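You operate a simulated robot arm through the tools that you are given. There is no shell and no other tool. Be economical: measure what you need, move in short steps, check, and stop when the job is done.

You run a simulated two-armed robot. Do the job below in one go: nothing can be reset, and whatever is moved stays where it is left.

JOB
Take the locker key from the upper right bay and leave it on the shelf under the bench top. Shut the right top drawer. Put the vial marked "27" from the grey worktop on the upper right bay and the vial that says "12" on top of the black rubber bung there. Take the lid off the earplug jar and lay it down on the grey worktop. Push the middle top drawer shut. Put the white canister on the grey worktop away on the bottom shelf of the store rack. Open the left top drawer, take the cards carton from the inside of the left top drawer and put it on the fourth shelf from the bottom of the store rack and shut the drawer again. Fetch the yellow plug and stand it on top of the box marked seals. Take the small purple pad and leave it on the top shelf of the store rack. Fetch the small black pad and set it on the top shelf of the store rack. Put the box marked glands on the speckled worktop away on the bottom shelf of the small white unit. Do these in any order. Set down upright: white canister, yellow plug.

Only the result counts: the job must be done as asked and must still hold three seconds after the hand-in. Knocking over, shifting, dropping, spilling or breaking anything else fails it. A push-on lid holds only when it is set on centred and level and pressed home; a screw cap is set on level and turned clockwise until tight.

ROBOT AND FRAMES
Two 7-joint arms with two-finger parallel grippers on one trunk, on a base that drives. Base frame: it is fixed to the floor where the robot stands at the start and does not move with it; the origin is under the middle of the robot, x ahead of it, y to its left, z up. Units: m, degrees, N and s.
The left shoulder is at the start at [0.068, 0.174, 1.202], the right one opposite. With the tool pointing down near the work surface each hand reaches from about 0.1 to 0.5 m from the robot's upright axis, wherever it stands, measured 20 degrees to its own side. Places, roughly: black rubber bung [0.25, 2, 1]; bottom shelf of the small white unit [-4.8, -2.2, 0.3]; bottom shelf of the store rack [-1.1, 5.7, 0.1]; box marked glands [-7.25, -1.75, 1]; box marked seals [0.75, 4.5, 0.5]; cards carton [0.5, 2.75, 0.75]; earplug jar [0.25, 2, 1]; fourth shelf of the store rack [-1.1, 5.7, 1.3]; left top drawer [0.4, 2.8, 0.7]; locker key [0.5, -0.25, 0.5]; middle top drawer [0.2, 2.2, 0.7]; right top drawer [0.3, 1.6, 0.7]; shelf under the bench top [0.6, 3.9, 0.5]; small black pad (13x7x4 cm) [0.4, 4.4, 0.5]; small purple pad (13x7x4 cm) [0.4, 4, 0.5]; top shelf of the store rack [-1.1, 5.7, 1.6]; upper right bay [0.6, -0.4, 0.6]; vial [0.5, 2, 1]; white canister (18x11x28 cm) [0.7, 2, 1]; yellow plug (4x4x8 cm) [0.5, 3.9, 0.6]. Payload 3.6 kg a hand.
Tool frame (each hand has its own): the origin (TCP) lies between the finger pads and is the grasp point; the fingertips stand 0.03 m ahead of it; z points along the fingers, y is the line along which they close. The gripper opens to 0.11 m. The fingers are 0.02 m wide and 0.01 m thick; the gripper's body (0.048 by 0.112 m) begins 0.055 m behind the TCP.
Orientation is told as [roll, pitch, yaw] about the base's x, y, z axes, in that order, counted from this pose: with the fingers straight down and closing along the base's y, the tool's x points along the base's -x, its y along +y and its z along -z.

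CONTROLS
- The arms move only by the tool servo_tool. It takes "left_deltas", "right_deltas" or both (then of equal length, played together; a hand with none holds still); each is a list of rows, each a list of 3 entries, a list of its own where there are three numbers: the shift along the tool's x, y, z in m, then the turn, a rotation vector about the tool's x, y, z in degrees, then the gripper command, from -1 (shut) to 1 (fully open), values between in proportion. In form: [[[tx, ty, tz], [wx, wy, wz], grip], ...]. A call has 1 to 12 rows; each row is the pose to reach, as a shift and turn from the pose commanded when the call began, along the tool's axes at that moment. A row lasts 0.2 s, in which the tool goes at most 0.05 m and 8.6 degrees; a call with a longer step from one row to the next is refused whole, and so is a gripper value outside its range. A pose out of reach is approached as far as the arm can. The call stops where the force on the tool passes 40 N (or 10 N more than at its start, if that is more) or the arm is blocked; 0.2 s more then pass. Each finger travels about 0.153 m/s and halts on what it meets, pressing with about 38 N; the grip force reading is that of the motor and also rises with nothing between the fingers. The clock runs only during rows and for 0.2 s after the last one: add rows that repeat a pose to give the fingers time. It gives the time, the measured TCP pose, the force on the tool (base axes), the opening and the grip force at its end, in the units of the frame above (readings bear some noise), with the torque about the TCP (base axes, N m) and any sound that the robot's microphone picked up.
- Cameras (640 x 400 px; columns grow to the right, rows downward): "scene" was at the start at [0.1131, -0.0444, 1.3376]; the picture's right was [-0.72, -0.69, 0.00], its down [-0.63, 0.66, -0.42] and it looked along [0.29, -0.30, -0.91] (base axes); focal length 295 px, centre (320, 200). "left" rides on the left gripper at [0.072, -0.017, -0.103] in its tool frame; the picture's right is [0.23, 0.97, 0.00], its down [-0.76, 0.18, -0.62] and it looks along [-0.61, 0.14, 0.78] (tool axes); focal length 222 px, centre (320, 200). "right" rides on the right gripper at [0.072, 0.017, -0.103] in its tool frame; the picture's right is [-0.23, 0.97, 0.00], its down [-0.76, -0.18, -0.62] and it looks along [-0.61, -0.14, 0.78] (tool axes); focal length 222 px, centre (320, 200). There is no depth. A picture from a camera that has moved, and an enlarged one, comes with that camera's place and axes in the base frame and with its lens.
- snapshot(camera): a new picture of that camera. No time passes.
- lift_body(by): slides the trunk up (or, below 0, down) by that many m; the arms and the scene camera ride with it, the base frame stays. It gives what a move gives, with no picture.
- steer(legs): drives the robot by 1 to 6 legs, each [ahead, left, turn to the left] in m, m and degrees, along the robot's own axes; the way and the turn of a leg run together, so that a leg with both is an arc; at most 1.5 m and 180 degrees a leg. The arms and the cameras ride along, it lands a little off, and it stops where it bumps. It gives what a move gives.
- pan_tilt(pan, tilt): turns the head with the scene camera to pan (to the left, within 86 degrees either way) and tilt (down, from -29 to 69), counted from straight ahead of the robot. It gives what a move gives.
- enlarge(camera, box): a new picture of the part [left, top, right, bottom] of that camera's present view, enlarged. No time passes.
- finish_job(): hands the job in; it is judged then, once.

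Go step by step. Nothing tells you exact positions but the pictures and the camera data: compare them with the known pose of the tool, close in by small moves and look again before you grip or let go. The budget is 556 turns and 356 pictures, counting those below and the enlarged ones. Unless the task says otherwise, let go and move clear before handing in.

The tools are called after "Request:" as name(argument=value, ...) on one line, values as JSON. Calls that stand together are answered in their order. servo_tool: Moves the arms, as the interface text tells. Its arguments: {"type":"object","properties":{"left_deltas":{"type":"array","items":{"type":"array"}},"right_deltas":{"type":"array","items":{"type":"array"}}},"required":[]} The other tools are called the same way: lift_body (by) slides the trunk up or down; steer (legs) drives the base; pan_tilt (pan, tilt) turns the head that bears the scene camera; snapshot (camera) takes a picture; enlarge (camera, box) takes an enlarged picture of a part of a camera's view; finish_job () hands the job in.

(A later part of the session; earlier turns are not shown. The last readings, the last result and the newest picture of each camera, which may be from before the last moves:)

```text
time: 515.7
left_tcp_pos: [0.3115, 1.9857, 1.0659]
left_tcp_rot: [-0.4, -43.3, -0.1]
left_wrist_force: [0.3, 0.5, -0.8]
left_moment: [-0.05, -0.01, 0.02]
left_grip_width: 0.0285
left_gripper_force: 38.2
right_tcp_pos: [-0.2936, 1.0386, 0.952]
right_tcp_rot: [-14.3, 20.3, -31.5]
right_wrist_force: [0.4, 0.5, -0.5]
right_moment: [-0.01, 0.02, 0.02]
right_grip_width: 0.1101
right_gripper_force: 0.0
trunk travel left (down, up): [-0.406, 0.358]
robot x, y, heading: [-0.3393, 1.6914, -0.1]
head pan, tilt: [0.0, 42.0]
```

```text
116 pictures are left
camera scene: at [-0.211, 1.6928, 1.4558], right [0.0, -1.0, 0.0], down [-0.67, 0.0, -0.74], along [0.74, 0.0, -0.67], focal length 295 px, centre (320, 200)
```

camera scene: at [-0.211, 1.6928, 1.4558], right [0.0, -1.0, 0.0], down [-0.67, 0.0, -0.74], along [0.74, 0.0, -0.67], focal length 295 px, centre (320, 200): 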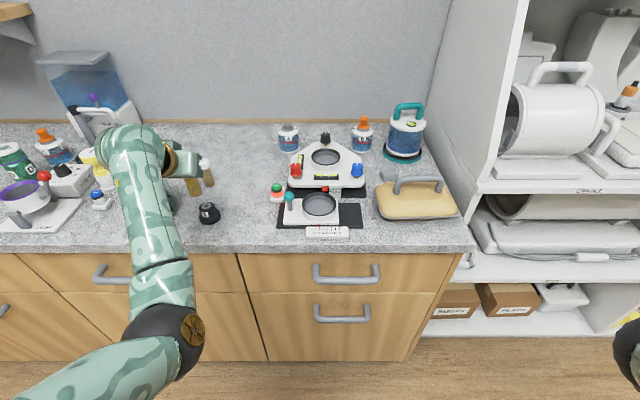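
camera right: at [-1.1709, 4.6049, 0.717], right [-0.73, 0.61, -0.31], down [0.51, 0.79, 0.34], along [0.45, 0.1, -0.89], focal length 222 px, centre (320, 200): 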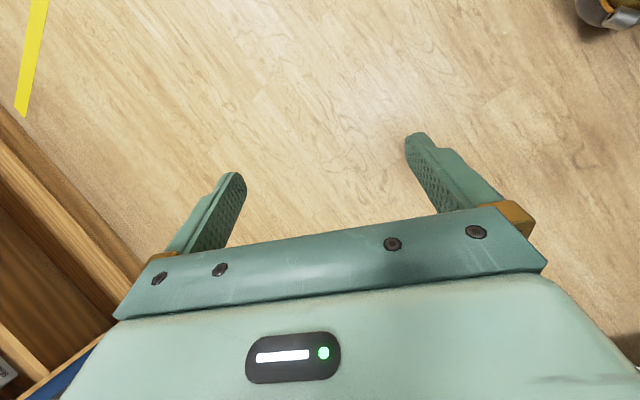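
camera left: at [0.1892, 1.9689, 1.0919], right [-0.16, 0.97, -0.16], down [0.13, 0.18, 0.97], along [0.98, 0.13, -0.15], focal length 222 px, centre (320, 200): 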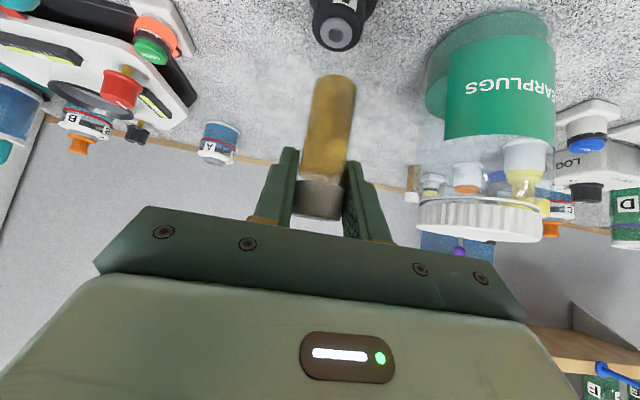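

Alignment is within ~1–2 mm. Lower straight down to contact.

Request:
servo_tool(left_deltas=[[[0.0137, -0.001, 0.0146], [0, 0, 0], -1], [[0.026, -0.001, 0.0277], [0, 0, 0], -1], [[0.026, -0.001, 0.0277], [0, 0, 0], -1]])

Request:
snapshot(camera="left")

```text
time: 516.5
left_tcp_pos: [0.3123, 1.9839, 1.0285]
left_tcp_rot: [-0.5, -43.5, -0.1]
left_wrist_force: [0.9, 0.3, -0.3]
left_moment: [0.01, 0.03, 0.01]
left_grip_width: 0.0282
left_gripper_force: 37.9
right_tcp_pos: [-0.2956, 1.0402, 0.9529]
right_tcp_rot: [-14.4, 20.4, -31.6]
right_wrist_force: [0.9, 1.2, 0.3]
right_moment: [-0.02, -0.04, 0.02]
right_grip_width: 0.1101
right_gripper_force: 0.1
trunk travel left (down, up): [-0.406, 0.358]
robot x, y, heading: [-0.3394, 1.6947, -0.0]
head pan, tilt: [0.0, 42.0]
```

```text
115 pictures are left
camera left: at [0.1888, 1.9677, 1.0535], right [-0.16, 0.97, -0.16], down [0.13, 0.18, 0.97], along [0.98, 0.13, -0.15], focal length 222 px, centre (320, 200)
```

left: 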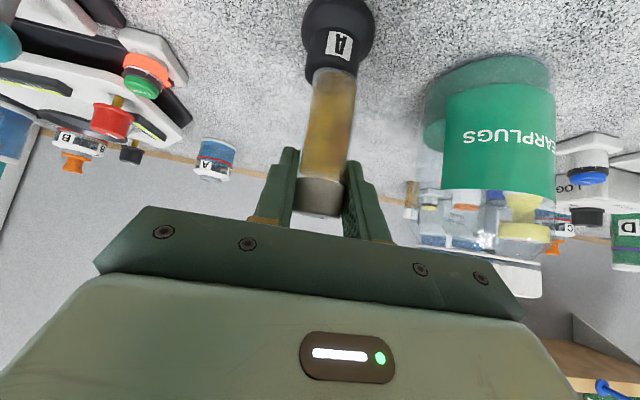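

Request:
servo_tool(left_deltas=[[[0.002, 0, 0.0022], [0, 0, 0], -1], [[0.0041, 0, 0.0044], [0, 0, 0], -1], [[0.0041, 0, 0.0044], [0, 0, 0], -1]])

Request:
servo_tool(left_deltas=[[[0.002, 0, 0.0022], [0, 0, 0], -1], [[0.0027, 0, 0.0029], [0, 0, 0], -1], [[0.0027, 0, 0.0029], [0, 0, 0], -1]])

Request:
enlarge(camera="left", box=[240, 0, 440, 240])

```text
time: 517.3
left_tcp_pos: [0.3114, 1.9833, 1.0216]
left_tcp_rot: [-0.6, -43.4, 0.0]
left_wrist_force: [-0.3, -0.1, -0.5]
left_moment: [-0.02, 0.0, 0.0]
left_grip_width: 0.0282
left_gripper_force: 38.0
right_tcp_pos: [-0.2958, 1.0395, 0.9532]
right_tcp_rot: [-14.4, 20.3, -31.5]
right_wrist_force: [0.5, 0.8, 0.5]
right_moment: [0.0, -0.01, 0.02]
right_grip_width: 0.1099
right_gripper_force: 0.0
trunk travel left (down, up): [-0.406, 0.358]
robot x, y, heading: [-0.3373, 1.694, -0.0]
head pan, tilt: [0.0, 42.0]
```

```text
time: 518.1
left_tcp_pos: [0.3121, 1.9835, 1.0172]
left_tcp_rot: [-0.5, -43.5, 0.0]
left_wrist_force: [-0.5, -0.2, -0.2]
left_moment: [0.03, -0.01, 0.0]
left_grip_width: 0.028
left_gripper_force: 37.7
right_tcp_pos: [-0.2958, 1.0394, 0.9526]
right_tcp_rot: [-14.3, 20.2, -31.5]
right_wrist_force: [-1.5, -0.1, 0.0]
right_moment: [0.01, -0.03, 0.01]
right_grip_width: 0.11
right_gripper_force: 0.1
trunk travel left (down, up): [-0.406, 0.358]
robot x, y, heading: [-0.3376, 1.6949, -0.1]
head pan, tilt: [0.0, 42.0]
```

```text
1.67 times, centred on (340, 120) of left
camera zoom: at [0.189, 1.9674, 1.0428], right [-0.16, 0.97, -0.16], down [0.13, 0.18, 0.97], along [0.98, 0.13, -0.15], focal length 370 px, centre (287, 333)
```

zoom: 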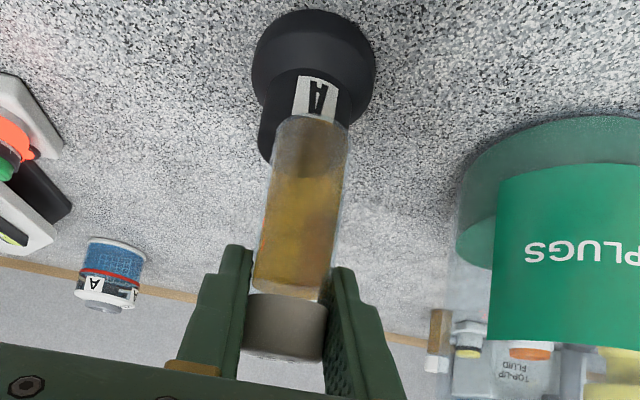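

Request:
enlarge(camera="scene", box=[120, 120, 280, 240])

Request:
pan_tilt(pan=25, tilt=50)

Request:
enlarge(camera="scene", box=[240, 80, 480, 260])

```text
3.33 times, centred on (200, 180) of scene
camera zoom: at [-0.2115, 1.6933, 1.4559], right [0.0, -1.0, 0.0], down [-0.67, 0.0, -0.74], along [0.74, 0.0, -0.67], focal length 982 px, centre (720, 267)
```

zoom: 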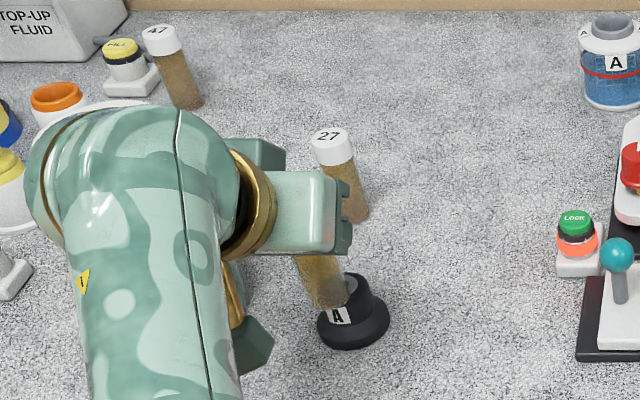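

```text
time: 519.0
left_tcp_pos: [0.3118, 1.9842, 1.0177]
left_tcp_rot: [-0.4, -43.4, -0.1]
left_wrist_force: [0.0, -0.8, -1.3]
left_moment: [-0.01, -0.02, -0.04]
left_grip_width: 0.0279
left_gripper_force: 38.1
right_tcp_pos: [-0.2951, 1.0391, 0.9529]
right_tcp_rot: [-14.4, 20.4, -31.5]
right_wrist_force: [0.2, -0.9, 0.7]
right_moment: [-0.01, -0.02, -0.04]
right_grip_width: 0.1101
right_gripper_force: 0.0
trunk travel left (down, up): [-0.406, 0.358]
robot x, y, heading: [-0.3403, 1.6935, -0.2]
head pan, tilt: [25.0, 50.0]
```

```text
2.22 times, centred on (360, 170) of scene
camera zoom: at [-0.2253, 1.7258, 1.4447], right [0.42, -0.91, 0.0], down [-0.7, -0.32, -0.64], along [0.58, 0.27, -0.77], focal length 655 px, centre (231, 267)
```

zoom: 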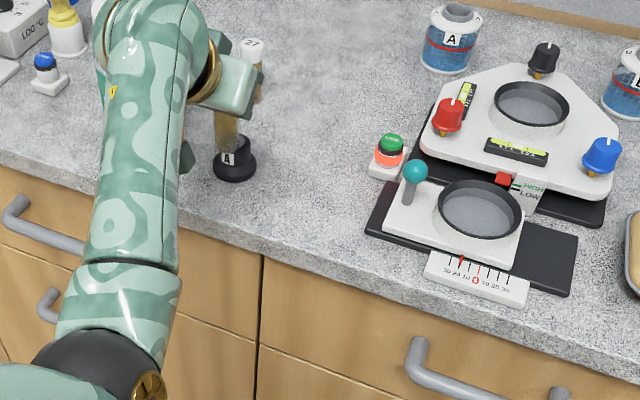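

The vial hangs ~15° tilted in the fingertips (bottom toward me). Raise, rotate the hand −15° pitch to make it upright, and look again.

Request:
servo_tool(left_deltas=[[[-0.0206, -0.002, -0.0218], [0, 0, 0], -1], [[-0.0217, -0.004, -0.0208], [0, -7.5, 0], -1], [[-0.0217, -0.004, -0.0208], [0, -15, 0], -1], [[-0.0217, -0.004, -0.0208], [0, -15, 0], -1]])

Request:
snapshot(camera="left")

Request:
pan_tilt(pan=20, tilt=35)

Request:
snapshot(camera="scene")

```text
time: 520.0
left_tcp_pos: [0.3141, 1.9808, 1.0474]
left_tcp_rot: [-0.7, -58.4, 0.1]
left_wrist_force: [-0.6, -0.4, -0.9]
left_moment: [0.01, -0.02, -0.02]
left_grip_width: 0.0277
left_gripper_force: 38.4
right_tcp_pos: [-0.2945, 1.04, 0.9531]
right_tcp_rot: [-14.4, 20.3, -31.5]
right_wrist_force: [-0.4, -0.5, -0.2]
right_moment: [-0.01, -0.02, -0.02]
right_grip_width: 0.1102
right_gripper_force: 0.1
trunk travel left (down, up): [-0.406, 0.358]
robot x, y, heading: [-0.3352, 1.6957, -0.1]
head pan, tilt: [25.0, 50.0]
```

```text
111 pictures are left
camera left: at [0.1889, 1.9632, 1.0395], right [-0.11, 0.97, -0.2], down [-0.13, 0.19, 0.97], along [0.99, 0.13, 0.11], focal length 222 px, centre (320, 200)
```

left: 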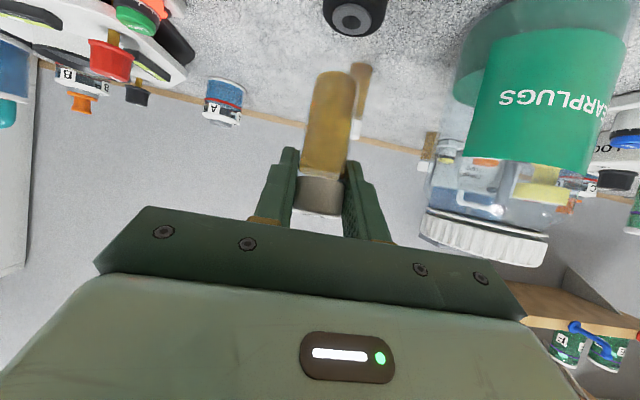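

```text
time: 520.7
left_tcp_pos: [0.3135, 1.9803, 1.048]
left_tcp_rot: [-0.8, -58.4, 0.1]
left_wrist_force: [-0.9, 0.3, -0.6]
left_moment: [-0.03, 0.01, -0.02]
left_grip_width: 0.0281
left_gripper_force: 38.3
right_tcp_pos: [-0.2955, 1.04, 0.9537]
right_tcp_rot: [-14.4, 20.3, -31.5]
right_wrist_force: [0.3, 0.3, 0.1]
right_moment: [0.01, -0.02, 0.03]
right_grip_width: 0.11
right_gripper_force: 0.0
trunk travel left (down, up): [-0.406, 0.358]
robot x, y, heading: [-0.3378, 1.697, -0.1]
head pan, tilt: [20.0, 35.0]
```

```text
110 pictures are left
camera scene: at [-0.2124, 1.7234, 1.4663], right [0.34, -0.94, 0.0], down [-0.54, -0.2, -0.82], along [0.77, 0.28, -0.57], focal length 295 px, centre (320, 200)
```

scene: 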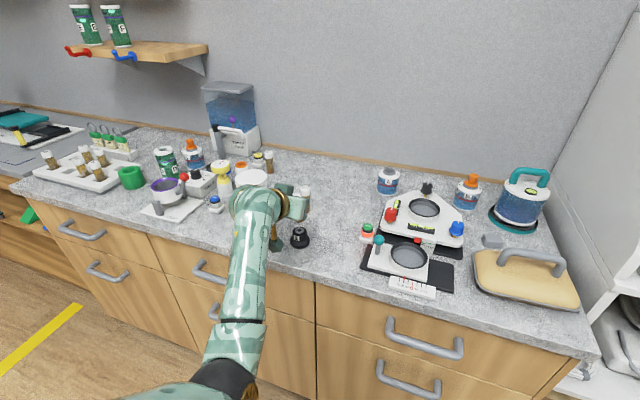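

Vial is now vertical and over the bung centre. Lower in steps.

Request:
servo_tool(left_deltas=[[[0.0128, 0.001, 0.0079], [0, 0, 0], -1], [[0.0256, 0.002, 0.0157], [0, 0, 0], -1], [[0.0256, 0.002, 0.0157], [0, 0, 0], -1]])

Request:
servo_tool(left_deltas=[[[0.0017, 0, 0.001], [0, 0, 0], -1], [[0.0034, 0, 0.0021], [0, 0, 0], -1], [[0.0034, 0, 0.0021], [0, 0, 0], -1]])

Request:
servo_tool(left_deltas=[[[0.0017, 0, 0.001], [0, 0, 0], -1], [[0.0034, 0, 0.0021], [0, 0, 0], -1], [[0.0034, 0, 0.0021], [0, 0, 0], -1]])

Request:
snapshot(camera="left")

```text
time: 521.5
left_tcp_pos: [0.313, 1.9813, 1.0169]
left_tcp_rot: [-0.7, -58.4, 0.1]
left_wrist_force: [-0.3, 0.1, -0.4]
left_moment: [-0.02, -0.01, 0.01]
left_grip_width: 0.0279
left_gripper_force: 37.5
right_tcp_pos: [-0.2961, 1.0395, 0.9533]
right_tcp_rot: [-14.5, 20.3, -31.5]
right_wrist_force: [-0.5, 0.0, 0.7]
right_moment: [0.0, -0.03, -0.02]
right_grip_width: 0.1099
right_gripper_force: 0.1
trunk travel left (down, up): [-0.406, 0.358]
robot x, y, heading: [-0.335, 1.6925, 0.0]
head pan, tilt: [20.0, 35.0]
```

```text
time: 522.3
left_tcp_pos: [0.3127, 1.9811, 1.0156]
left_tcp_rot: [-0.7, -58.6, 0.2]
left_wrist_force: [2.5, 1.7, 12.2]
left_moment: [0.06, -0.24, 0.03]
left_grip_width: 0.028
left_gripper_force: 37.8
right_tcp_pos: [-0.2965, 1.0394, 0.952]
right_tcp_rot: [-14.4, 20.3, -31.5]
right_wrist_force: [-0.4, 0.4, -0.1]
right_moment: [0.01, 0.0, -0.01]
right_grip_width: 0.1099
right_gripper_force: 0.1
trunk travel left (down, up): [-0.406, 0.358]
robot x, y, heading: [-0.3404, 1.6963, 0.1]
head pan, tilt: [20.0, 35.0]
```

```text
time: 523.1
left_tcp_pos: [0.3107, 1.9803, 1.0149]
left_tcp_rot: [-0.6, -58.9, 0.0]
left_wrist_force: [1.4, 2.8, 29.6]
left_moment: [0.21, -0.35, -0.01]
left_grip_width: 0.0283
left_gripper_force: 38.2
right_tcp_pos: [-0.2974, 1.0386, 0.9526]
right_tcp_rot: [-14.3, 20.1, -31.5]
right_wrist_force: [0.2, 0.3, 0.0]
right_moment: [0.0, 0.0, -0.03]
right_grip_width: 0.1101
right_gripper_force: 0.1
trunk travel left (down, up): [-0.406, 0.358]
robot x, y, heading: [-0.3404, 1.693, -0.1]
head pan, tilt: [20.0, 35.0]
```

```text
109 pictures are left
camera left: at [0.1866, 1.9642, 1.0057], right [-0.11, 0.97, -0.2], down [-0.14, 0.18, 0.97], along [0.98, 0.13, 0.12], focal length 222 px, centre (320, 200)
```

left: 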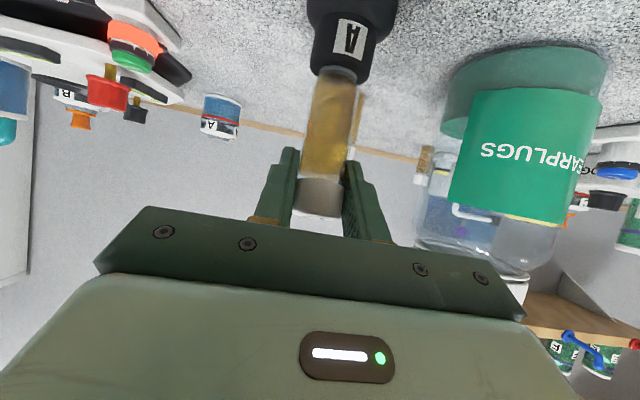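

Vial rests on the bung. Relieve pressure and release gently.

Request:
servo_tool(left_deltas=[[[-0.003, 0, -0.0018], [0, 0, 0], -1], [[-0.004, 0, -0.0025], [0, 0, 0], -1]])

Request:
servo_tool(left_deltas=[[[0, 0, 0], [0, 0, 0], -0.44], [[0, 0, 0], [0, 0, 0], -0.35], [[0, 0, 0], [0, 0, 0], -0.2], [[0, 0, 0], [0, 0, 0], 0], [[0, 0, 0], [0, 0, 0], 0]])

Request:
snapshot(camera="left")

```text
time: 523.7
left_tcp_pos: [0.3117, 1.9795, 1.0146]
left_tcp_rot: [-0.8, -58.4, 0.1]
left_wrist_force: [2.9, 1.2, 17.4]
left_moment: [0.11, -0.31, 0.04]
left_grip_width: 0.028
left_gripper_force: 38.2
right_tcp_pos: [-0.2984, 1.0386, 0.9516]
right_tcp_rot: [-14.4, 20.3, -31.5]
right_wrist_force: [-1.7, 1.2, 0.8]
right_moment: [0.02, 0.01, -0.01]
right_grip_width: 0.11
right_gripper_force: 0.1
trunk travel left (down, up): [-0.406, 0.358]
robot x, y, heading: [-0.3358, 1.6899, 0.1]
head pan, tilt: [20.0, 35.0]
```

```text
time: 524.9
left_tcp_pos: [0.3122, 1.9803, 1.014]
left_tcp_rot: [-0.8, -58.3, 0.1]
left_wrist_force: [-0.6, -0.3, 0.6]
left_moment: [0.01, 0.0, 0.0]
left_grip_width: 0.0548
left_gripper_force: 0.1
right_tcp_pos: [-0.2949, 1.0385, 0.9526]
right_tcp_rot: [-14.4, 20.3, -31.4]
right_wrist_force: [0.6, -0.4, 0.8]
right_moment: [-0.02, 0.01, 0.01]
right_grip_width: 0.1102
right_gripper_force: 0.2
trunk travel left (down, up): [-0.406, 0.358]
robot x, y, heading: [-0.3379, 1.6932, 0.1]
head pan, tilt: [20.0, 35.0]
```

```text
108 pictures are left
camera left: at [0.1879, 1.9649, 1.0064], right [-0.11, 0.97, -0.2], down [-0.13, 0.19, 0.97], along [0.99, 0.13, 0.11], focal length 222 px, centre (320, 200)
```

left: 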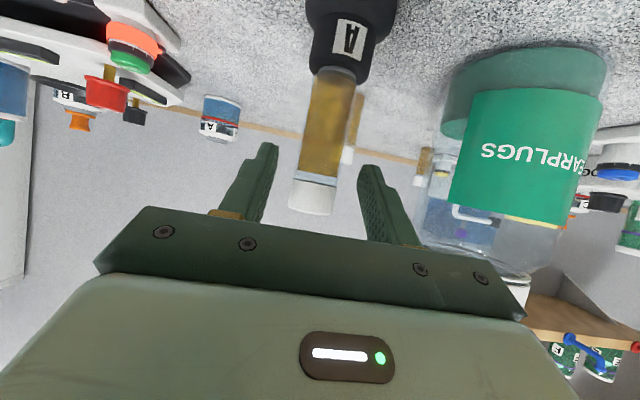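

Vial 12 stands on the bung. Back off.

Request:
servo_tool(left_deltas=[[[0, 0, -0.03], [0, 0, 0], 0], [[0, 0, -0.07], [0, 0, 0], 0], [[-0.04, 0, -0.1], [0, 0, 0], 0], [[-0.08, 0, -0.12], [0, 0, 0], 0]])

Request:
enlarge(camera="scene", box=[200, 140, 420, 280])

Request:
snapshot(camera="left")

```text
time: 525.9
left_tcp_pos: [0.2526, 1.9824, 1.1459]
left_tcp_rot: [-0.7, -58.4, 0.2]
left_wrist_force: [-0.3, -0.9, 0.3]
left_moment: [0.03, 0.03, 0.0]
left_grip_width: 0.0551
left_gripper_force: 0.0
right_tcp_pos: [-0.2953, 1.0388, 0.9527]
right_tcp_rot: [-14.4, 20.3, -31.5]
right_wrist_force: [0.3, -0.5, -0.9]
right_moment: [0.01, -0.05, -0.01]
right_grip_width: 0.11
right_gripper_force: 0.1
trunk travel left (down, up): [-0.406, 0.358]
robot x, y, heading: [-0.3376, 1.6973, -0.1]
head pan, tilt: [20.0, 35.0]
```

```text
2.86 times, centred on (310, 210) of scene
camera zoom: at [-0.2125, 1.7231, 1.4664], right [0.34, -0.94, 0.0], down [-0.54, -0.2, -0.82], along [0.77, 0.28, -0.57], focal length 842 px, centre (349, 171)
```

zoom: 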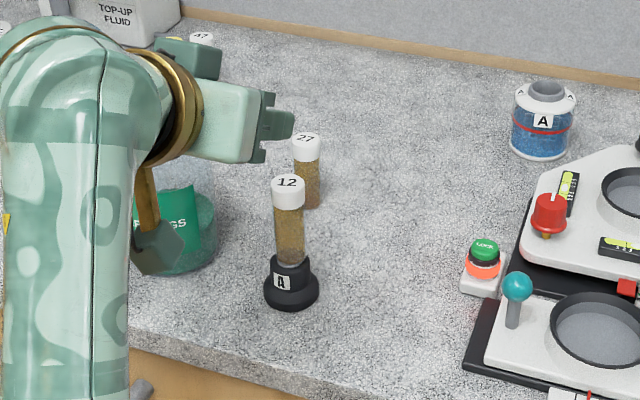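

```text
106 pictures are left
camera left: at [0.1274, 1.967, 1.1381], right [-0.11, 0.97, -0.2], down [-0.13, 0.19, 0.97], along [0.99, 0.13, 0.11], focal length 222 px, centre (320, 200)
```

left: 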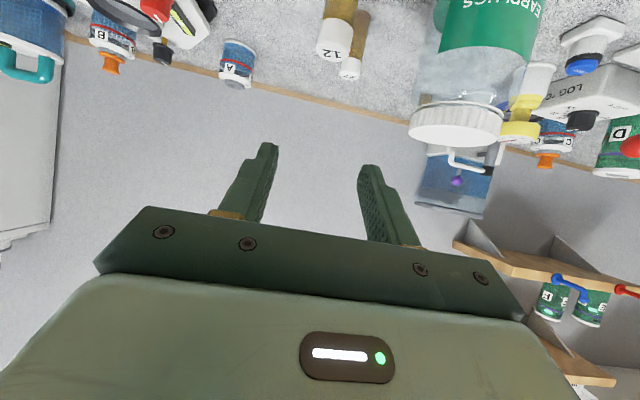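

Vial 12 is in place. Next, the jar lid at about (0.354, 2.12, top z≈1.07). Point the hand down, high above, and rotate for unscrewing room.

Request:
servo_tool(left_deltas=[[[-0.03, 0.005, -0.03], [0, 8, 0], 1], [[-0.06, 0.01, -0.06], [0, 16, 0], 1], [[-0.08, 0.015, -0.09], [0, 24, 0], 1], [[-0.09, 0.02, -0.12], [0, 32, 0], 1], [[-0.09, 0.025, -0.13], [0, 40, 0], 1], [[-0.09, 0.03, -0.13], [0, 48, 0], 1], [[-0.09, 0.03, -0.13], [0, 56, 0], 1], [[-0.09, 0.03, -0.13], [0, 58.4, 0], 1]])

Request:
snapshot(camera="left")

```text
time: 527.7
left_tcp_pos: [0.1879, 2.0151, 1.2898]
left_tcp_rot: [-0.5, 0.0, -0.5]
left_wrist_force: [-0.2, -0.9, 0.6]
left_moment: [-0.03, 0.0, 0.02]
left_grip_width: 0.11
left_gripper_force: 0.1
left hand out of reach, approached as far as the arm can: row 4, 5, 6
right_tcp_pos: [-0.2966, 1.0387, 0.9526]
right_tcp_rot: [-14.4, 20.2, -31.5]
right_wrist_force: [0.3, -0.3, -0.5]
right_moment: [0.0, 0.01, 0.01]
right_grip_width: 0.11
right_gripper_force: 0.1
trunk travel left (down, up): [-0.406, 0.358]
robot x, y, heading: [-0.3331, 1.6942, -0.1]
head pan, tilt: [20.0, 35.0]
```

```text
105 pictures are left
camera left: at [0.118, 1.998, 1.3931], right [-0.22, 0.98, -0.01], down [0.76, 0.17, 0.62], along [0.61, 0.13, -0.78], focal length 222 px, centre (320, 200)
```

left: 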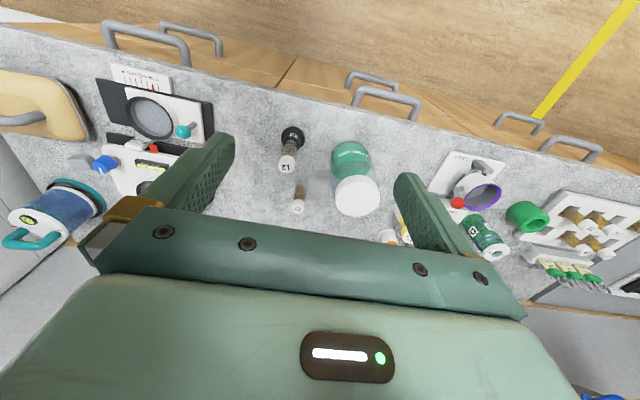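

Request:
servo_tool(left_deltas=[[[0.02, -0.03, 0], [0, 0, 7], 1], [[0.04, -0.06, 0], [0, 0, 14], 1], [[0.06, -0.09, 0], [0, 0, 21], 1], [[0.07, -0.12, 0], [0, 0, 28], 1], [[0.07, -0.135, 0], [0, 0, 36], 1], [[0.07, -0.135, 0], [0, 0, 44], 1], [[0.07, -0.135, 0], [0, 0, 52], 1], [[0.07, -0.135, 0], [0, 0, 60], 1]])

Request:
steer(legs=[[0.2, 0.22, 0]])

Request:
snapshot(camera="left")

```text
time: 529.5
left_tcp_pos: [0.214, 1.9529, 1.3357]
left_tcp_rot: [-0.2, -0.4, -60.7]
left_wrist_force: [0.2, -0.5, 0.5]
left_moment: [-0.04, -0.02, -0.01]
left_grip_width: 0.1098
left_gripper_force: 0.0
left hand out of reach, approached as far as the arm can: row 1, 2, 3, 4, 5, 6, 7, 8
right_tcp_pos: [-0.2957, 1.0402, 0.9532]
right_tcp_rot: [-14.5, 20.2, -31.5]
right_wrist_force: [-0.2, 0.8, 0.6]
right_moment: [-0.03, -0.02, 0.0]
right_grip_width: 0.1101
right_gripper_force: 0.1
trunk travel left (down, up): [-0.406, 0.358]
robot x, y, heading: [-0.3373, 1.693, -0.2]
head pan, tilt: [20.0, 35.0]
```

```text
time: 531.5
left_tcp_pos: [0.4165, 2.1704, 1.3347]
left_tcp_rot: [-0.3, -0.3, -60.6]
left_wrist_force: [-0.4, -0.1, 0.0]
left_moment: [-0.02, -0.01, 0.02]
left_grip_width: 0.1102
left_gripper_force: 0.0
right_tcp_pos: [-0.0968, 1.2579, 0.9529]
right_tcp_rot: [-14.5, 20.3, -31.5]
right_wrist_force: [-0.5, -0.8, -0.6]
right_moment: [-0.02, -0.01, -0.03]
right_grip_width: 0.1098
right_gripper_force: 0.0
trunk travel left (down, up): [-0.406, 0.358]
robot x, y, heading: [-0.1361, 1.9118, -0.2]
head pan, tilt: [20.0, 35.0]
```

```text
104 pictures are left
camera left: at [0.3669, 2.2263, 1.4375], right [0.74, 0.68, -0.01], down [0.53, -0.57, 0.63], along [0.42, -0.46, -0.78], focal length 222 px, centre (320, 200)
```

left: 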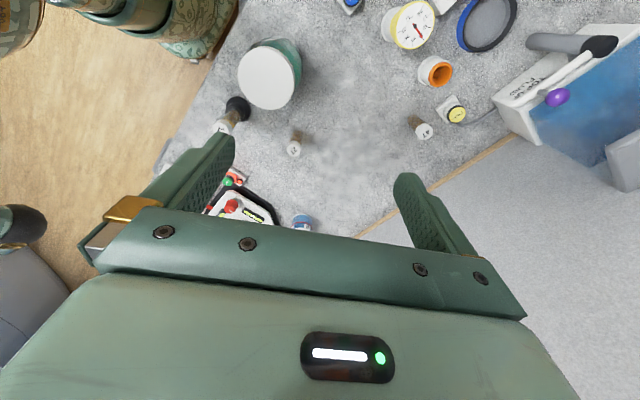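

Request:
servo_tool(left_deltas=[[[-0.002, -0.016, 0.037], [0, 0, 0], 1], [[-0.004, -0.032, 0.074], [0, 0, 0], 1], [[-0.006, -0.048, 0.111], [0, 0, 0], 1], [[-0.007, -0.064, 0.148], [0, 0, 0], 1], [[-0.008, -0.079, 0.185], [0, 0, 0], 1]])

Request:
snapshot(camera="left")

Request:
snapshot(camera="scene")

```text
time: 532.8
left_tcp_pos: [0.4246, 2.1621, 1.133]
left_tcp_rot: [-0.2, -0.5, -60.5]
left_wrist_force: [-0.2, 0.3, -0.4]
left_moment: [-0.01, 0.0, 0.0]
left_grip_width: 0.1101
left_gripper_force: 0.0
left hand out of reach, approached as far as the arm can: row 1, 2, 3, 4, 5
right_tcp_pos: [-0.0966, 1.2573, 0.9519]
right_tcp_rot: [-14.4, 20.3, -31.5]
right_wrist_force: [-0.7, 0.4, 0.7]
right_moment: [0.02, 0.01, 0.01]
right_grip_width: 0.11
right_gripper_force: 0.2
trunk travel left (down, up): [-0.406, 0.358]
robot x, y, heading: [-0.1401, 1.9139, 0.1]
head pan, tilt: [20.0, 35.0]
```

```text
103 pictures are left
camera left: at [0.3761, 2.2175, 1.2361], right [0.74, 0.68, 0.0], down [0.53, -0.57, 0.63], along [0.42, -0.46, -0.78], focal length 222 px, centre (320, 200)
```

left: 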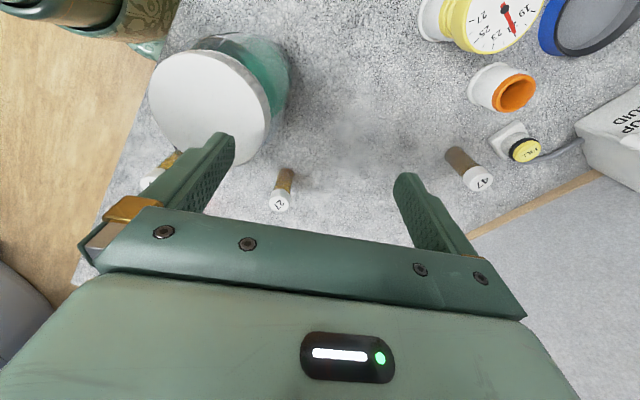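

```text
102 pictures are left
camera scene: at [-0.0124, 1.9414, 1.4664], right [0.34, -0.94, 0.0], down [-0.54, -0.2, -0.82], along [0.77, 0.28, -0.57], focal length 295 px, centre (320, 200)
```

scene: 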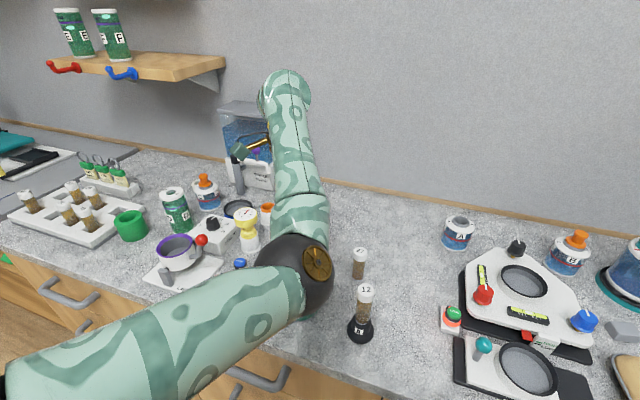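

The arm resists folding, so shift the base instead to centre over the lid.

Request:
steer(legs=[[-0.073, -0.037, 0]])

Request:
snapshot(camera="left")

```text
time: 533.8
left_tcp_pos: [0.3513, 2.1253, 1.1343]
left_tcp_rot: [-0.2, -0.3, -60.6]
left_wrist_force: [-0.7, 0.1, 1.0]
left_moment: [0.03, -0.04, -0.01]
left_grip_width: 0.1102
left_gripper_force: 0.1
right_tcp_pos: [-0.1698, 1.2197, 0.9505]
right_tcp_rot: [-14.5, 20.3, -31.4]
right_wrist_force: [-0.3, 0.0, 0.0]
right_moment: [0.01, -0.04, 0.01]
right_grip_width: 0.1099
right_gripper_force: 0.0
trunk travel left (down, up): [-0.406, 0.358]
robot x, y, heading: [-0.2085, 1.875, 0.1]
head pan, tilt: [20.0, 35.0]
```

```text
101 pictures are left
camera left: at [0.3023, 2.18, 1.2372], right [0.74, 0.68, 0.0], down [0.53, -0.57, 0.63], along [0.42, -0.46, -0.78], focal length 222 px, centre (320, 200)
```

left: 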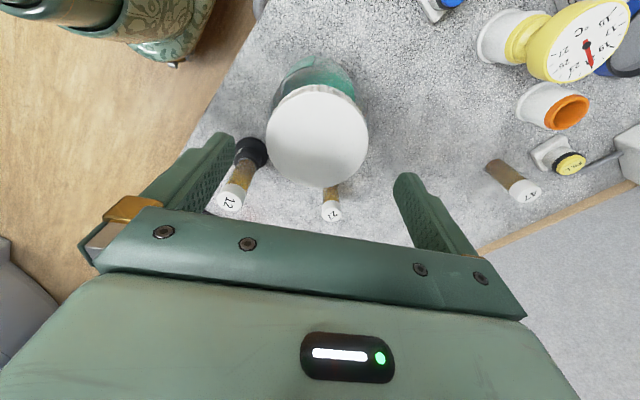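

Lid centre (0.346, 2.129), Ø≈8 cm. Lower over it and grip.

Request:
servo_tool(left_deltas=[[[0.004, -0.002, 0.02], [0, 0, 0], 1], [[0.006, -0.002, 0.04], [0, 0, 0], 1], [[0.006, -0.002, 0.056], [0, 0, 0], 1]])

Request:
snapshot(camera="left")

```text
time: 534.6
left_tcp_pos: [0.348, 2.1301, 1.0766]
left_tcp_rot: [-0.2, -0.2, -60.5]
left_wrist_force: [0.3, -0.2, -0.1]
left_moment: [0.01, 0.02, 0.0]
left_grip_width: 0.11
left_gripper_force: 0.0
right_tcp_pos: [-0.1679, 1.2205, 0.9521]
right_tcp_rot: [-14.4, 20.3, -31.5]
right_wrist_force: [-0.6, 0.5, 0.3]
right_moment: [-0.02, 0.04, 0.01]
right_grip_width: 0.1098
right_gripper_force: 0.1
trunk travel left (down, up): [-0.406, 0.358]
robot x, y, heading: [-0.2121, 1.8776, 0.0]
head pan, tilt: [20.0, 35.0]
```

```text
100 pictures are left
camera left: at [0.3, 2.1854, 1.1799], right [0.74, 0.68, 0.0], down [0.53, -0.57, 0.63], along [0.42, -0.46, -0.78], focal length 222 px, centre (320, 200)
```

left: 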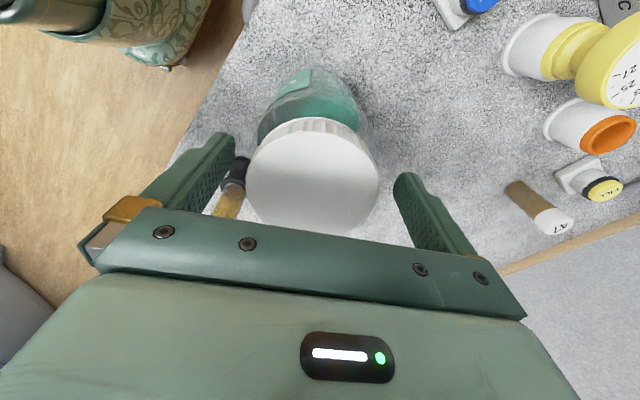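

Request:
servo_tool(left_deltas=[[[0, -0.002, 0.009], [0, 0, 0], 1], [[0, -0.002, 0.009], [0, 0, 0], 0.6], [[0, -0.002, 0.009], [0, 0, 0], 0.3], [[0, -0.002, 0.009], [0, 0, 0], -1], [[0, -0.002, 0.009], [0, 0, 0], -1]])

Request:
snapshot(camera="left")

```text
time: 535.8
left_tcp_pos: [0.3465, 2.1289, 1.0686]
left_tcp_rot: [-0.2, -0.2, -60.6]
left_wrist_force: [1.7, 2.1, 5.0]
left_moment: [0.05, -0.11, -0.04]
left_grip_width: 0.0848
left_gripper_force: 38.8
right_tcp_pos: [-0.1699, 1.2209, 0.9525]
right_tcp_rot: [-14.4, 20.3, -31.6]
right_wrist_force: [0.0, -0.2, 0.2]
right_moment: [0.02, -0.02, -0.01]
right_grip_width: 0.1102
right_gripper_force: 0.0
trunk travel left (down, up): [-0.406, 0.358]
robot x, y, heading: [-0.2074, 1.8751, 0.0]
head pan, tilt: [20.0, 35.0]
```

```text
99 pictures are left
camera left: at [0.2977, 2.1839, 1.1717], right [0.74, 0.68, 0.0], down [0.53, -0.57, 0.63], along [0.42, -0.46, -0.78], focal length 222 px, centre (320, 200)
```

left: 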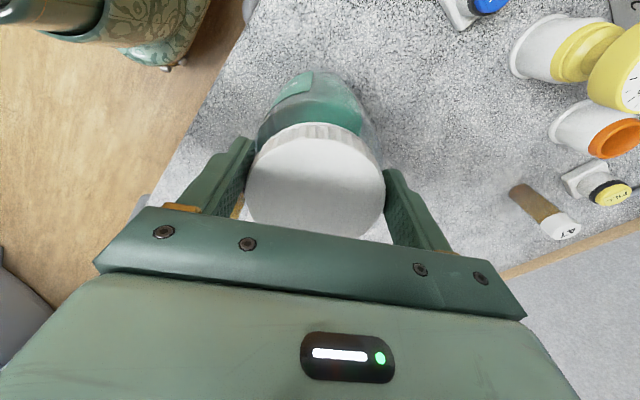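

Lid gripped. Turn counter-clockwise 40° and see whether the jar turns with it.

Request:
servo_tool(left_deltas=[[[0, 0, 0], [0, 0, -8], -1], [[0, 0, 0], [0, 0, -16], -1], [[0, 0, 0], [0, 0, -24], -1], [[0, 0, 0], [0, 0, -32], -1], [[0, 0, 0], [0, 0, -40], -1], [[0, 0, 0], [0, 0, -40], -1]])

Request:
snapshot(camera="left")

Request:
snapshot(camera="scene")

```text
time: 537.2
left_tcp_pos: [0.345, 2.129, 1.0718]
left_tcp_rot: [-0.3, -0.3, -20.3]
left_wrist_force: [4.0, 2.9, 27.7]
left_moment: [0.66, -0.61, -0.04]
left_grip_width: 0.0826
left_gripper_force: 37.8
right_tcp_pos: [-0.1709, 1.2192, 0.9529]
right_tcp_rot: [-14.3, 20.1, -31.6]
right_wrist_force: [-0.5, 0.9, -1.0]
right_moment: [0.01, -0.02, -0.01]
right_grip_width: 0.1099
right_gripper_force: 0.1
trunk travel left (down, up): [-0.406, 0.358]
robot x, y, heading: [-0.2118, 1.876, -0.2]
head pan, tilt: [20.0, 35.0]
```

```text
98 pictures are left
camera left: at [0.2721, 2.1379, 1.1737], right [0.13, 0.99, 0.0], down [0.77, -0.1, 0.63], along [0.62, -0.08, -0.78], focal length 222 px, centre (320, 200)
```

left: 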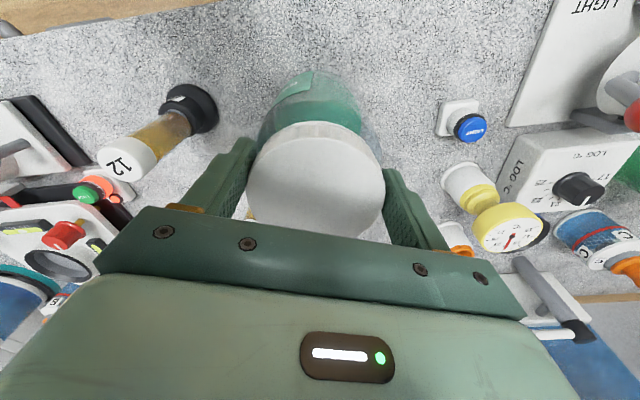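

```text
97 pictures are left
camera scene: at [-0.0872, 1.9036, 1.4668], right [0.34, -0.94, 0.0], down [-0.54, -0.19, -0.82], along [0.77, 0.28, -0.57], focal length 295 px, centre (320, 200)
```

scene: 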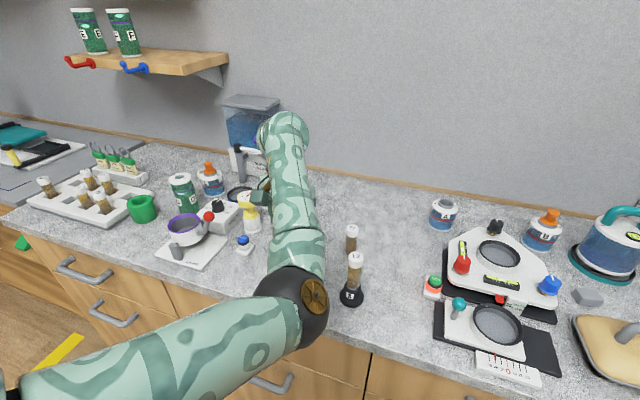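

Request:
enlarge(camera="left", box=[220, 50, 420, 250])

```text
2.00 times, centred on (320, 150) of left
camera zoom: at [0.2721, 2.1379, 1.1737], right [0.13, 0.99, 0.0], down [0.77, -0.1, 0.63], along [0.62, -0.08, -0.78], focal length 444 px, centre (320, 300)
```

zoom: 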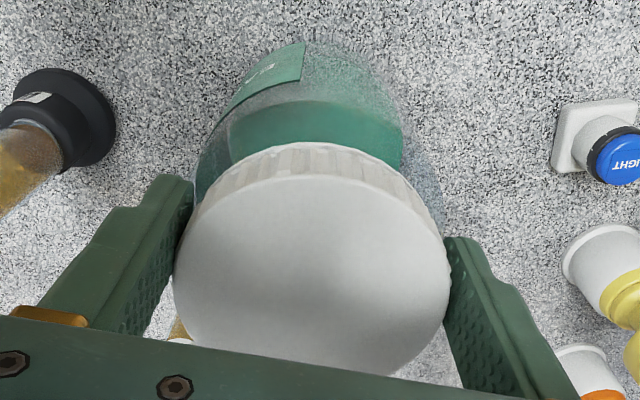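

The jar turned along with the lid. Test: lift slightly to see if the lid pulls off.

Request:
servo_tool(left_deltas=[[[0, 0, -0.012], [0, 0, 0], -1], [[0, 0, -0.025], [0, 0, 0], -1], [[0, 0, -0.025], [0, 0, 0], -1]])

Request:
snapshot(camera="left")

Request:
snapshot(camera="scene")

```text
time: 538.0
left_tcp_pos: [0.3469, 2.1284, 1.0919]
left_tcp_rot: [-0.5, 0.1, -20.6]
left_wrist_force: [0.3, -0.6, -2.7]
left_moment: [0.06, 0.01, 0.02]
left_grip_width: 0.0814
left_gripper_force: 37.9
right_tcp_pos: [-0.1688, 1.2214, 0.9539]
right_tcp_rot: [-14.5, 20.3, -31.6]
right_wrist_force: [-0.3, -0.4, -0.6]
right_moment: [0.0, -0.01, -0.01]
right_grip_width: 0.1099
right_gripper_force: 0.0
trunk travel left (down, up): [-0.406, 0.358]
robot x, y, heading: [-0.2116, 1.8732, -0.2]
head pan, tilt: [20.0, 35.0]
```

```text
95 pictures are left
camera left: at [0.2743, 2.1389, 1.1958], right [0.13, 0.99, -0.01], down [0.78, -0.1, 0.62], along [0.62, -0.09, -0.78], focal length 222 px, centre (320, 200)
```

left: 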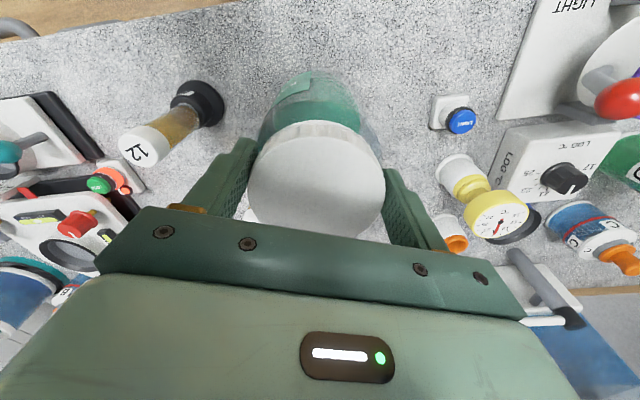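

```text
94 pictures are left
camera scene: at [-0.0842, 1.9048, 1.4662], right [0.34, -0.94, 0.0], down [-0.54, -0.2, -0.82], along [0.77, 0.28, -0.57], focal length 295 px, centre (320, 200)
```

scene: 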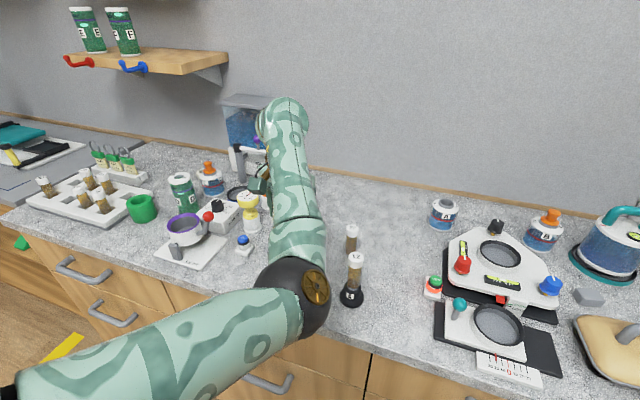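

The jar lifts along (≈3 N), so it's a screw lid and needs a second hand. Put it down, release, and raise the left hand.

Request:
servo_tool(left_deltas=[[[0, 0, 0.012], [0, 0, 0], -1], [[0, 0, 0.0235], [0, 0, 0], -1], [[0, 0, 0.0235], [0, 0, 0], -1]])

Request:
servo_tool(left_deltas=[[[0, 0, 0], [0, 0, 0], 0.7], [[0, 0, 0], [0, 0, 0], 1], [[0, 0, 0], [0, 0, 0], 1], [[0, 0, -0.04], [0, 0, 0], 1], [[0, 0, -0.08], [0, 0, 0], 1], [[0, 0, -0.12], [0, 0, 0], 1]])

Request:
snapshot(camera="left")

```text
time: 538.8
left_tcp_pos: [0.3461, 2.1286, 1.0727]
left_tcp_rot: [-0.1, -0.3, -20.6]
left_wrist_force: [4.2, 0.0, 20.3]
left_moment: [0.76, -0.57, -0.11]
left_grip_width: 0.0813
left_gripper_force: 37.5
right_tcp_pos: [-0.1704, 1.2204, 0.9526]
right_tcp_rot: [-14.3, 20.3, -31.5]
right_wrist_force: [-0.2, 0.0, 0.1]
right_moment: [-0.01, 0.01, 0.0]
right_grip_width: 0.1099
right_gripper_force: 0.0
trunk travel left (down, up): [-0.406, 0.358]
robot x, y, heading: [-0.2112, 1.8768, -0.1]
head pan, tilt: [20.0, 35.0]
```

```text
time: 540.2
left_tcp_pos: [0.3573, 2.1355, 1.1898]
left_tcp_rot: [-0.4, -0.1, -20.5]
left_wrist_force: [-0.5, 0.7, -0.4]
left_moment: [-0.02, -0.04, -0.02]
left_grip_width: 0.1101
left_gripper_force: 0.0
left hand out of reach, approached as far as the arm can: row 5, 6
right_tcp_pos: [-0.169, 1.2215, 0.9536]
right_tcp_rot: [-14.3, 20.3, -31.5]
right_wrist_force: [-0.7, 0.1, -0.7]
right_moment: [0.02, -0.03, -0.01]
right_grip_width: 0.11
right_gripper_force: 0.2
trunk travel left (down, up): [-0.406, 0.358]
robot x, y, heading: [-0.2122, 1.877, -0.2]
head pan, tilt: [20.0, 35.0]
```

```text
93 pictures are left
camera left: at [0.2858, 2.1455, 1.2932], right [0.13, 0.99, -0.01], down [0.78, -0.1, 0.62], along [0.62, -0.09, -0.78], focal length 222 px, centre (320, 200)
```

left: 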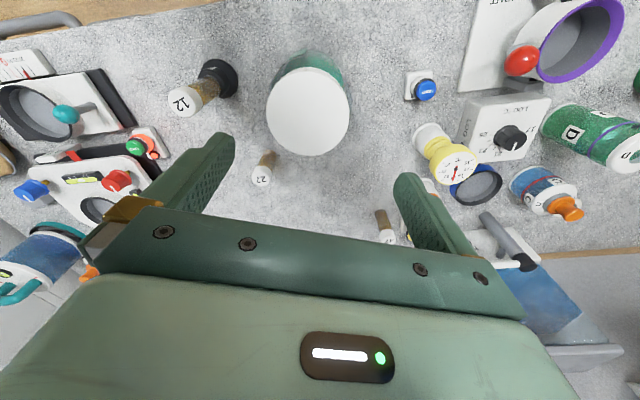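

Jar is back at (0.355, 2.12). Back off and bring the right arm forward to hold the jar body.

Request:
steer(legs=[[-0.3, 0, 0]])

Request:
servo_tool(right_deltas=[[[-0.01, 0.043, -0.015], [-1.5, -4, -4.8], 1], [[-0.02, 0.086, -0.03], [-2.9, -8.1, -9.7], 1], [[-0.03, 0.13, -0.045], [-4.4, -12.1, -14.5], 1], [[-0.04, 0.173, -0.06], [-5.9, -16.1, -19.3], 1], [[-0.051, 0.216, -0.076], [-7.3, -20.2, -24.2], 1], [[-0.062, 0.26, -0.092], [-8.8, -24.2, -29], 1]])

Request:
pan_tilt(pan=-20, tilt=50)

Request:
snapshot(camera="scene")

```text
time: 542.2
left_tcp_pos: [0.0601, 2.1356, 1.1898]
left_tcp_rot: [-0.3, -0.1, -20.6]
left_wrist_force: [0.2, -0.3, 0.2]
left_moment: [-0.01, -0.06, 0.0]
left_grip_width: 0.1101
left_gripper_force: 0.1
right_tcp_pos: [-0.4675, 1.2204, 0.9522]
right_tcp_rot: [-14.4, 20.3, -31.5]
right_wrist_force: [-0.9, -0.9, 0.1]
right_moment: [0.02, 0.01, 0.05]
right_grip_width: 0.1098
right_gripper_force: 0.0
trunk travel left (down, up): [-0.406, 0.358]
robot x, y, heading: [-0.5054, 1.8772, -0.2]
head pan, tilt: [20.0, 35.0]
```

```text
time: 543.6
left_tcp_pos: [0.0622, 2.137, 1.1881]
left_tcp_rot: [-0.4, -0.1, -20.6]
left_wrist_force: [0.3, 0.3, 0.5]
left_moment: [-0.01, -0.01, -0.02]
left_grip_width: 0.1096
left_gripper_force: 0.0
right_tcp_pos: [-0.2669, 1.4214, 0.9548]
right_tcp_rot: [0.3, -0.8, 0.5]
right_wrist_force: [-0.3, 0.7, 0.7]
right_moment: [0.0, -0.02, 0.02]
right_grip_width: 0.11
right_gripper_force: 0.1
trunk travel left (down, up): [-0.406, 0.358]
robot x, y, heading: [-0.5101, 1.8749, -0.2]
head pan, tilt: [20.0, 35.0]
```

```text
time: 544.7
left_tcp_pos: [0.0616, 2.1364, 1.1888]
left_tcp_rot: [-0.4, -0.2, -20.6]
left_wrist_force: [0.3, 0.0, 0.0]
left_moment: [-0.06, -0.01, -0.03]
left_grip_width: 0.1098
left_gripper_force: 0.1
right_tcp_pos: [-0.2667, 1.4189, 0.9532]
right_tcp_rot: [0.4, -0.8, 0.4]
right_wrist_force: [0.1, -0.7, -0.1]
right_moment: [0.0, -0.04, -0.03]
right_grip_width: 0.1098
right_gripper_force: 0.0
trunk travel left (down, up): [-0.406, 0.358]
robot x, y, heading: [-0.5077, 1.8765, -0.4]
head pan, tilt: [-20.0, 50.0]
```

```text
92 pictures are left
camera scene: at [-0.3929, 1.8489, 1.4447], right [-0.34, -0.94, 0.0], down [-0.72, 0.26, -0.64], along [0.6, -0.22, -0.77], focal length 295 px, centre (320, 200)
```

scene: 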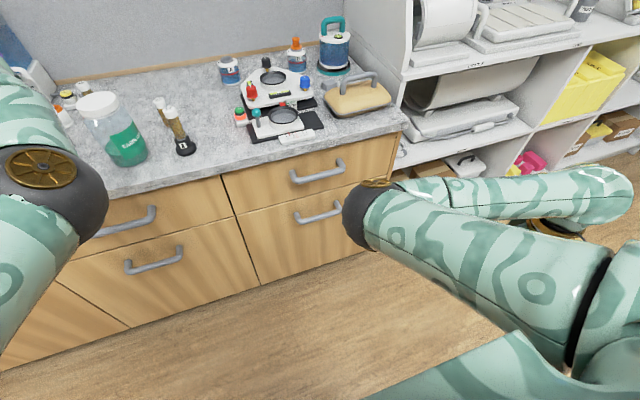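

Request:
servo_tool(right_deltas=[[[-0.04, 0.01, 0.02], [0, 0, 0], 1], [[-0.08, 0.02, 0.04], [0, 0, 0], 1], [[-0.11, 0.03, 0.07], [0, 0, 0], 1], [[-0.14, 0.04, 0.1], [0, 0, 0], 1], [[-0.16, 0.05, 0.13], [0, 0, 0], 1], [[-0.18, 0.05, 0.16], [0, 0, 0], 1], [[-0.2, 0.05, 0.18], [0, 0, 0], 1]])

Request:
snapshot(camera="scene")

```text
time: 546.3
left_tcp_pos: [0.0615, 2.1358, 1.1886]
left_tcp_rot: [-0.4, 0.0, -20.6]
left_wrist_force: [0.2, -0.2, 0.4]
left_moment: [-0.02, 0.01, 0.0]
left_grip_width: 0.1099
left_gripper_force: 0.1
right_tcp_pos: [-0.064, 1.4728, 0.7756]
right_tcp_rot: [0.3, -0.7, 0.3]
right_wrist_force: [0.3, -0.7, -0.2]
right_moment: [-0.01, 0.01, 0.01]
right_grip_width: 0.1102
right_gripper_force: 0.1
trunk travel left (down, up): [-0.406, 0.358]
robot x, y, heading: [-0.5077, 1.8783, -0.0]
head pan, tilt: [-20.0, 50.0]
```

```text
91 pictures are left
camera scene: at [-0.3925, 1.8487, 1.4446], right [-0.34, -0.94, 0.0], down [-0.72, 0.26, -0.64], along [0.6, -0.22, -0.77], focal length 295 px, centre (320, 200)
```

scene: 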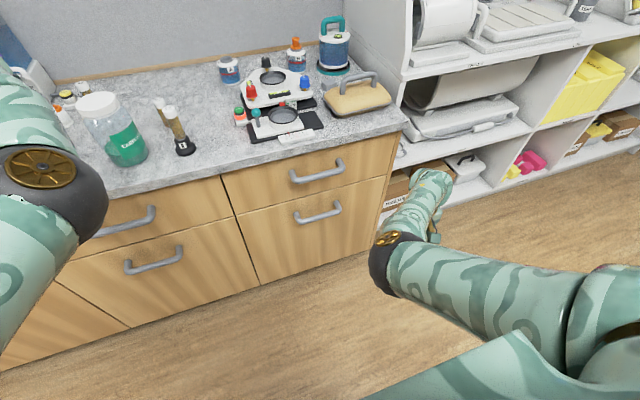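

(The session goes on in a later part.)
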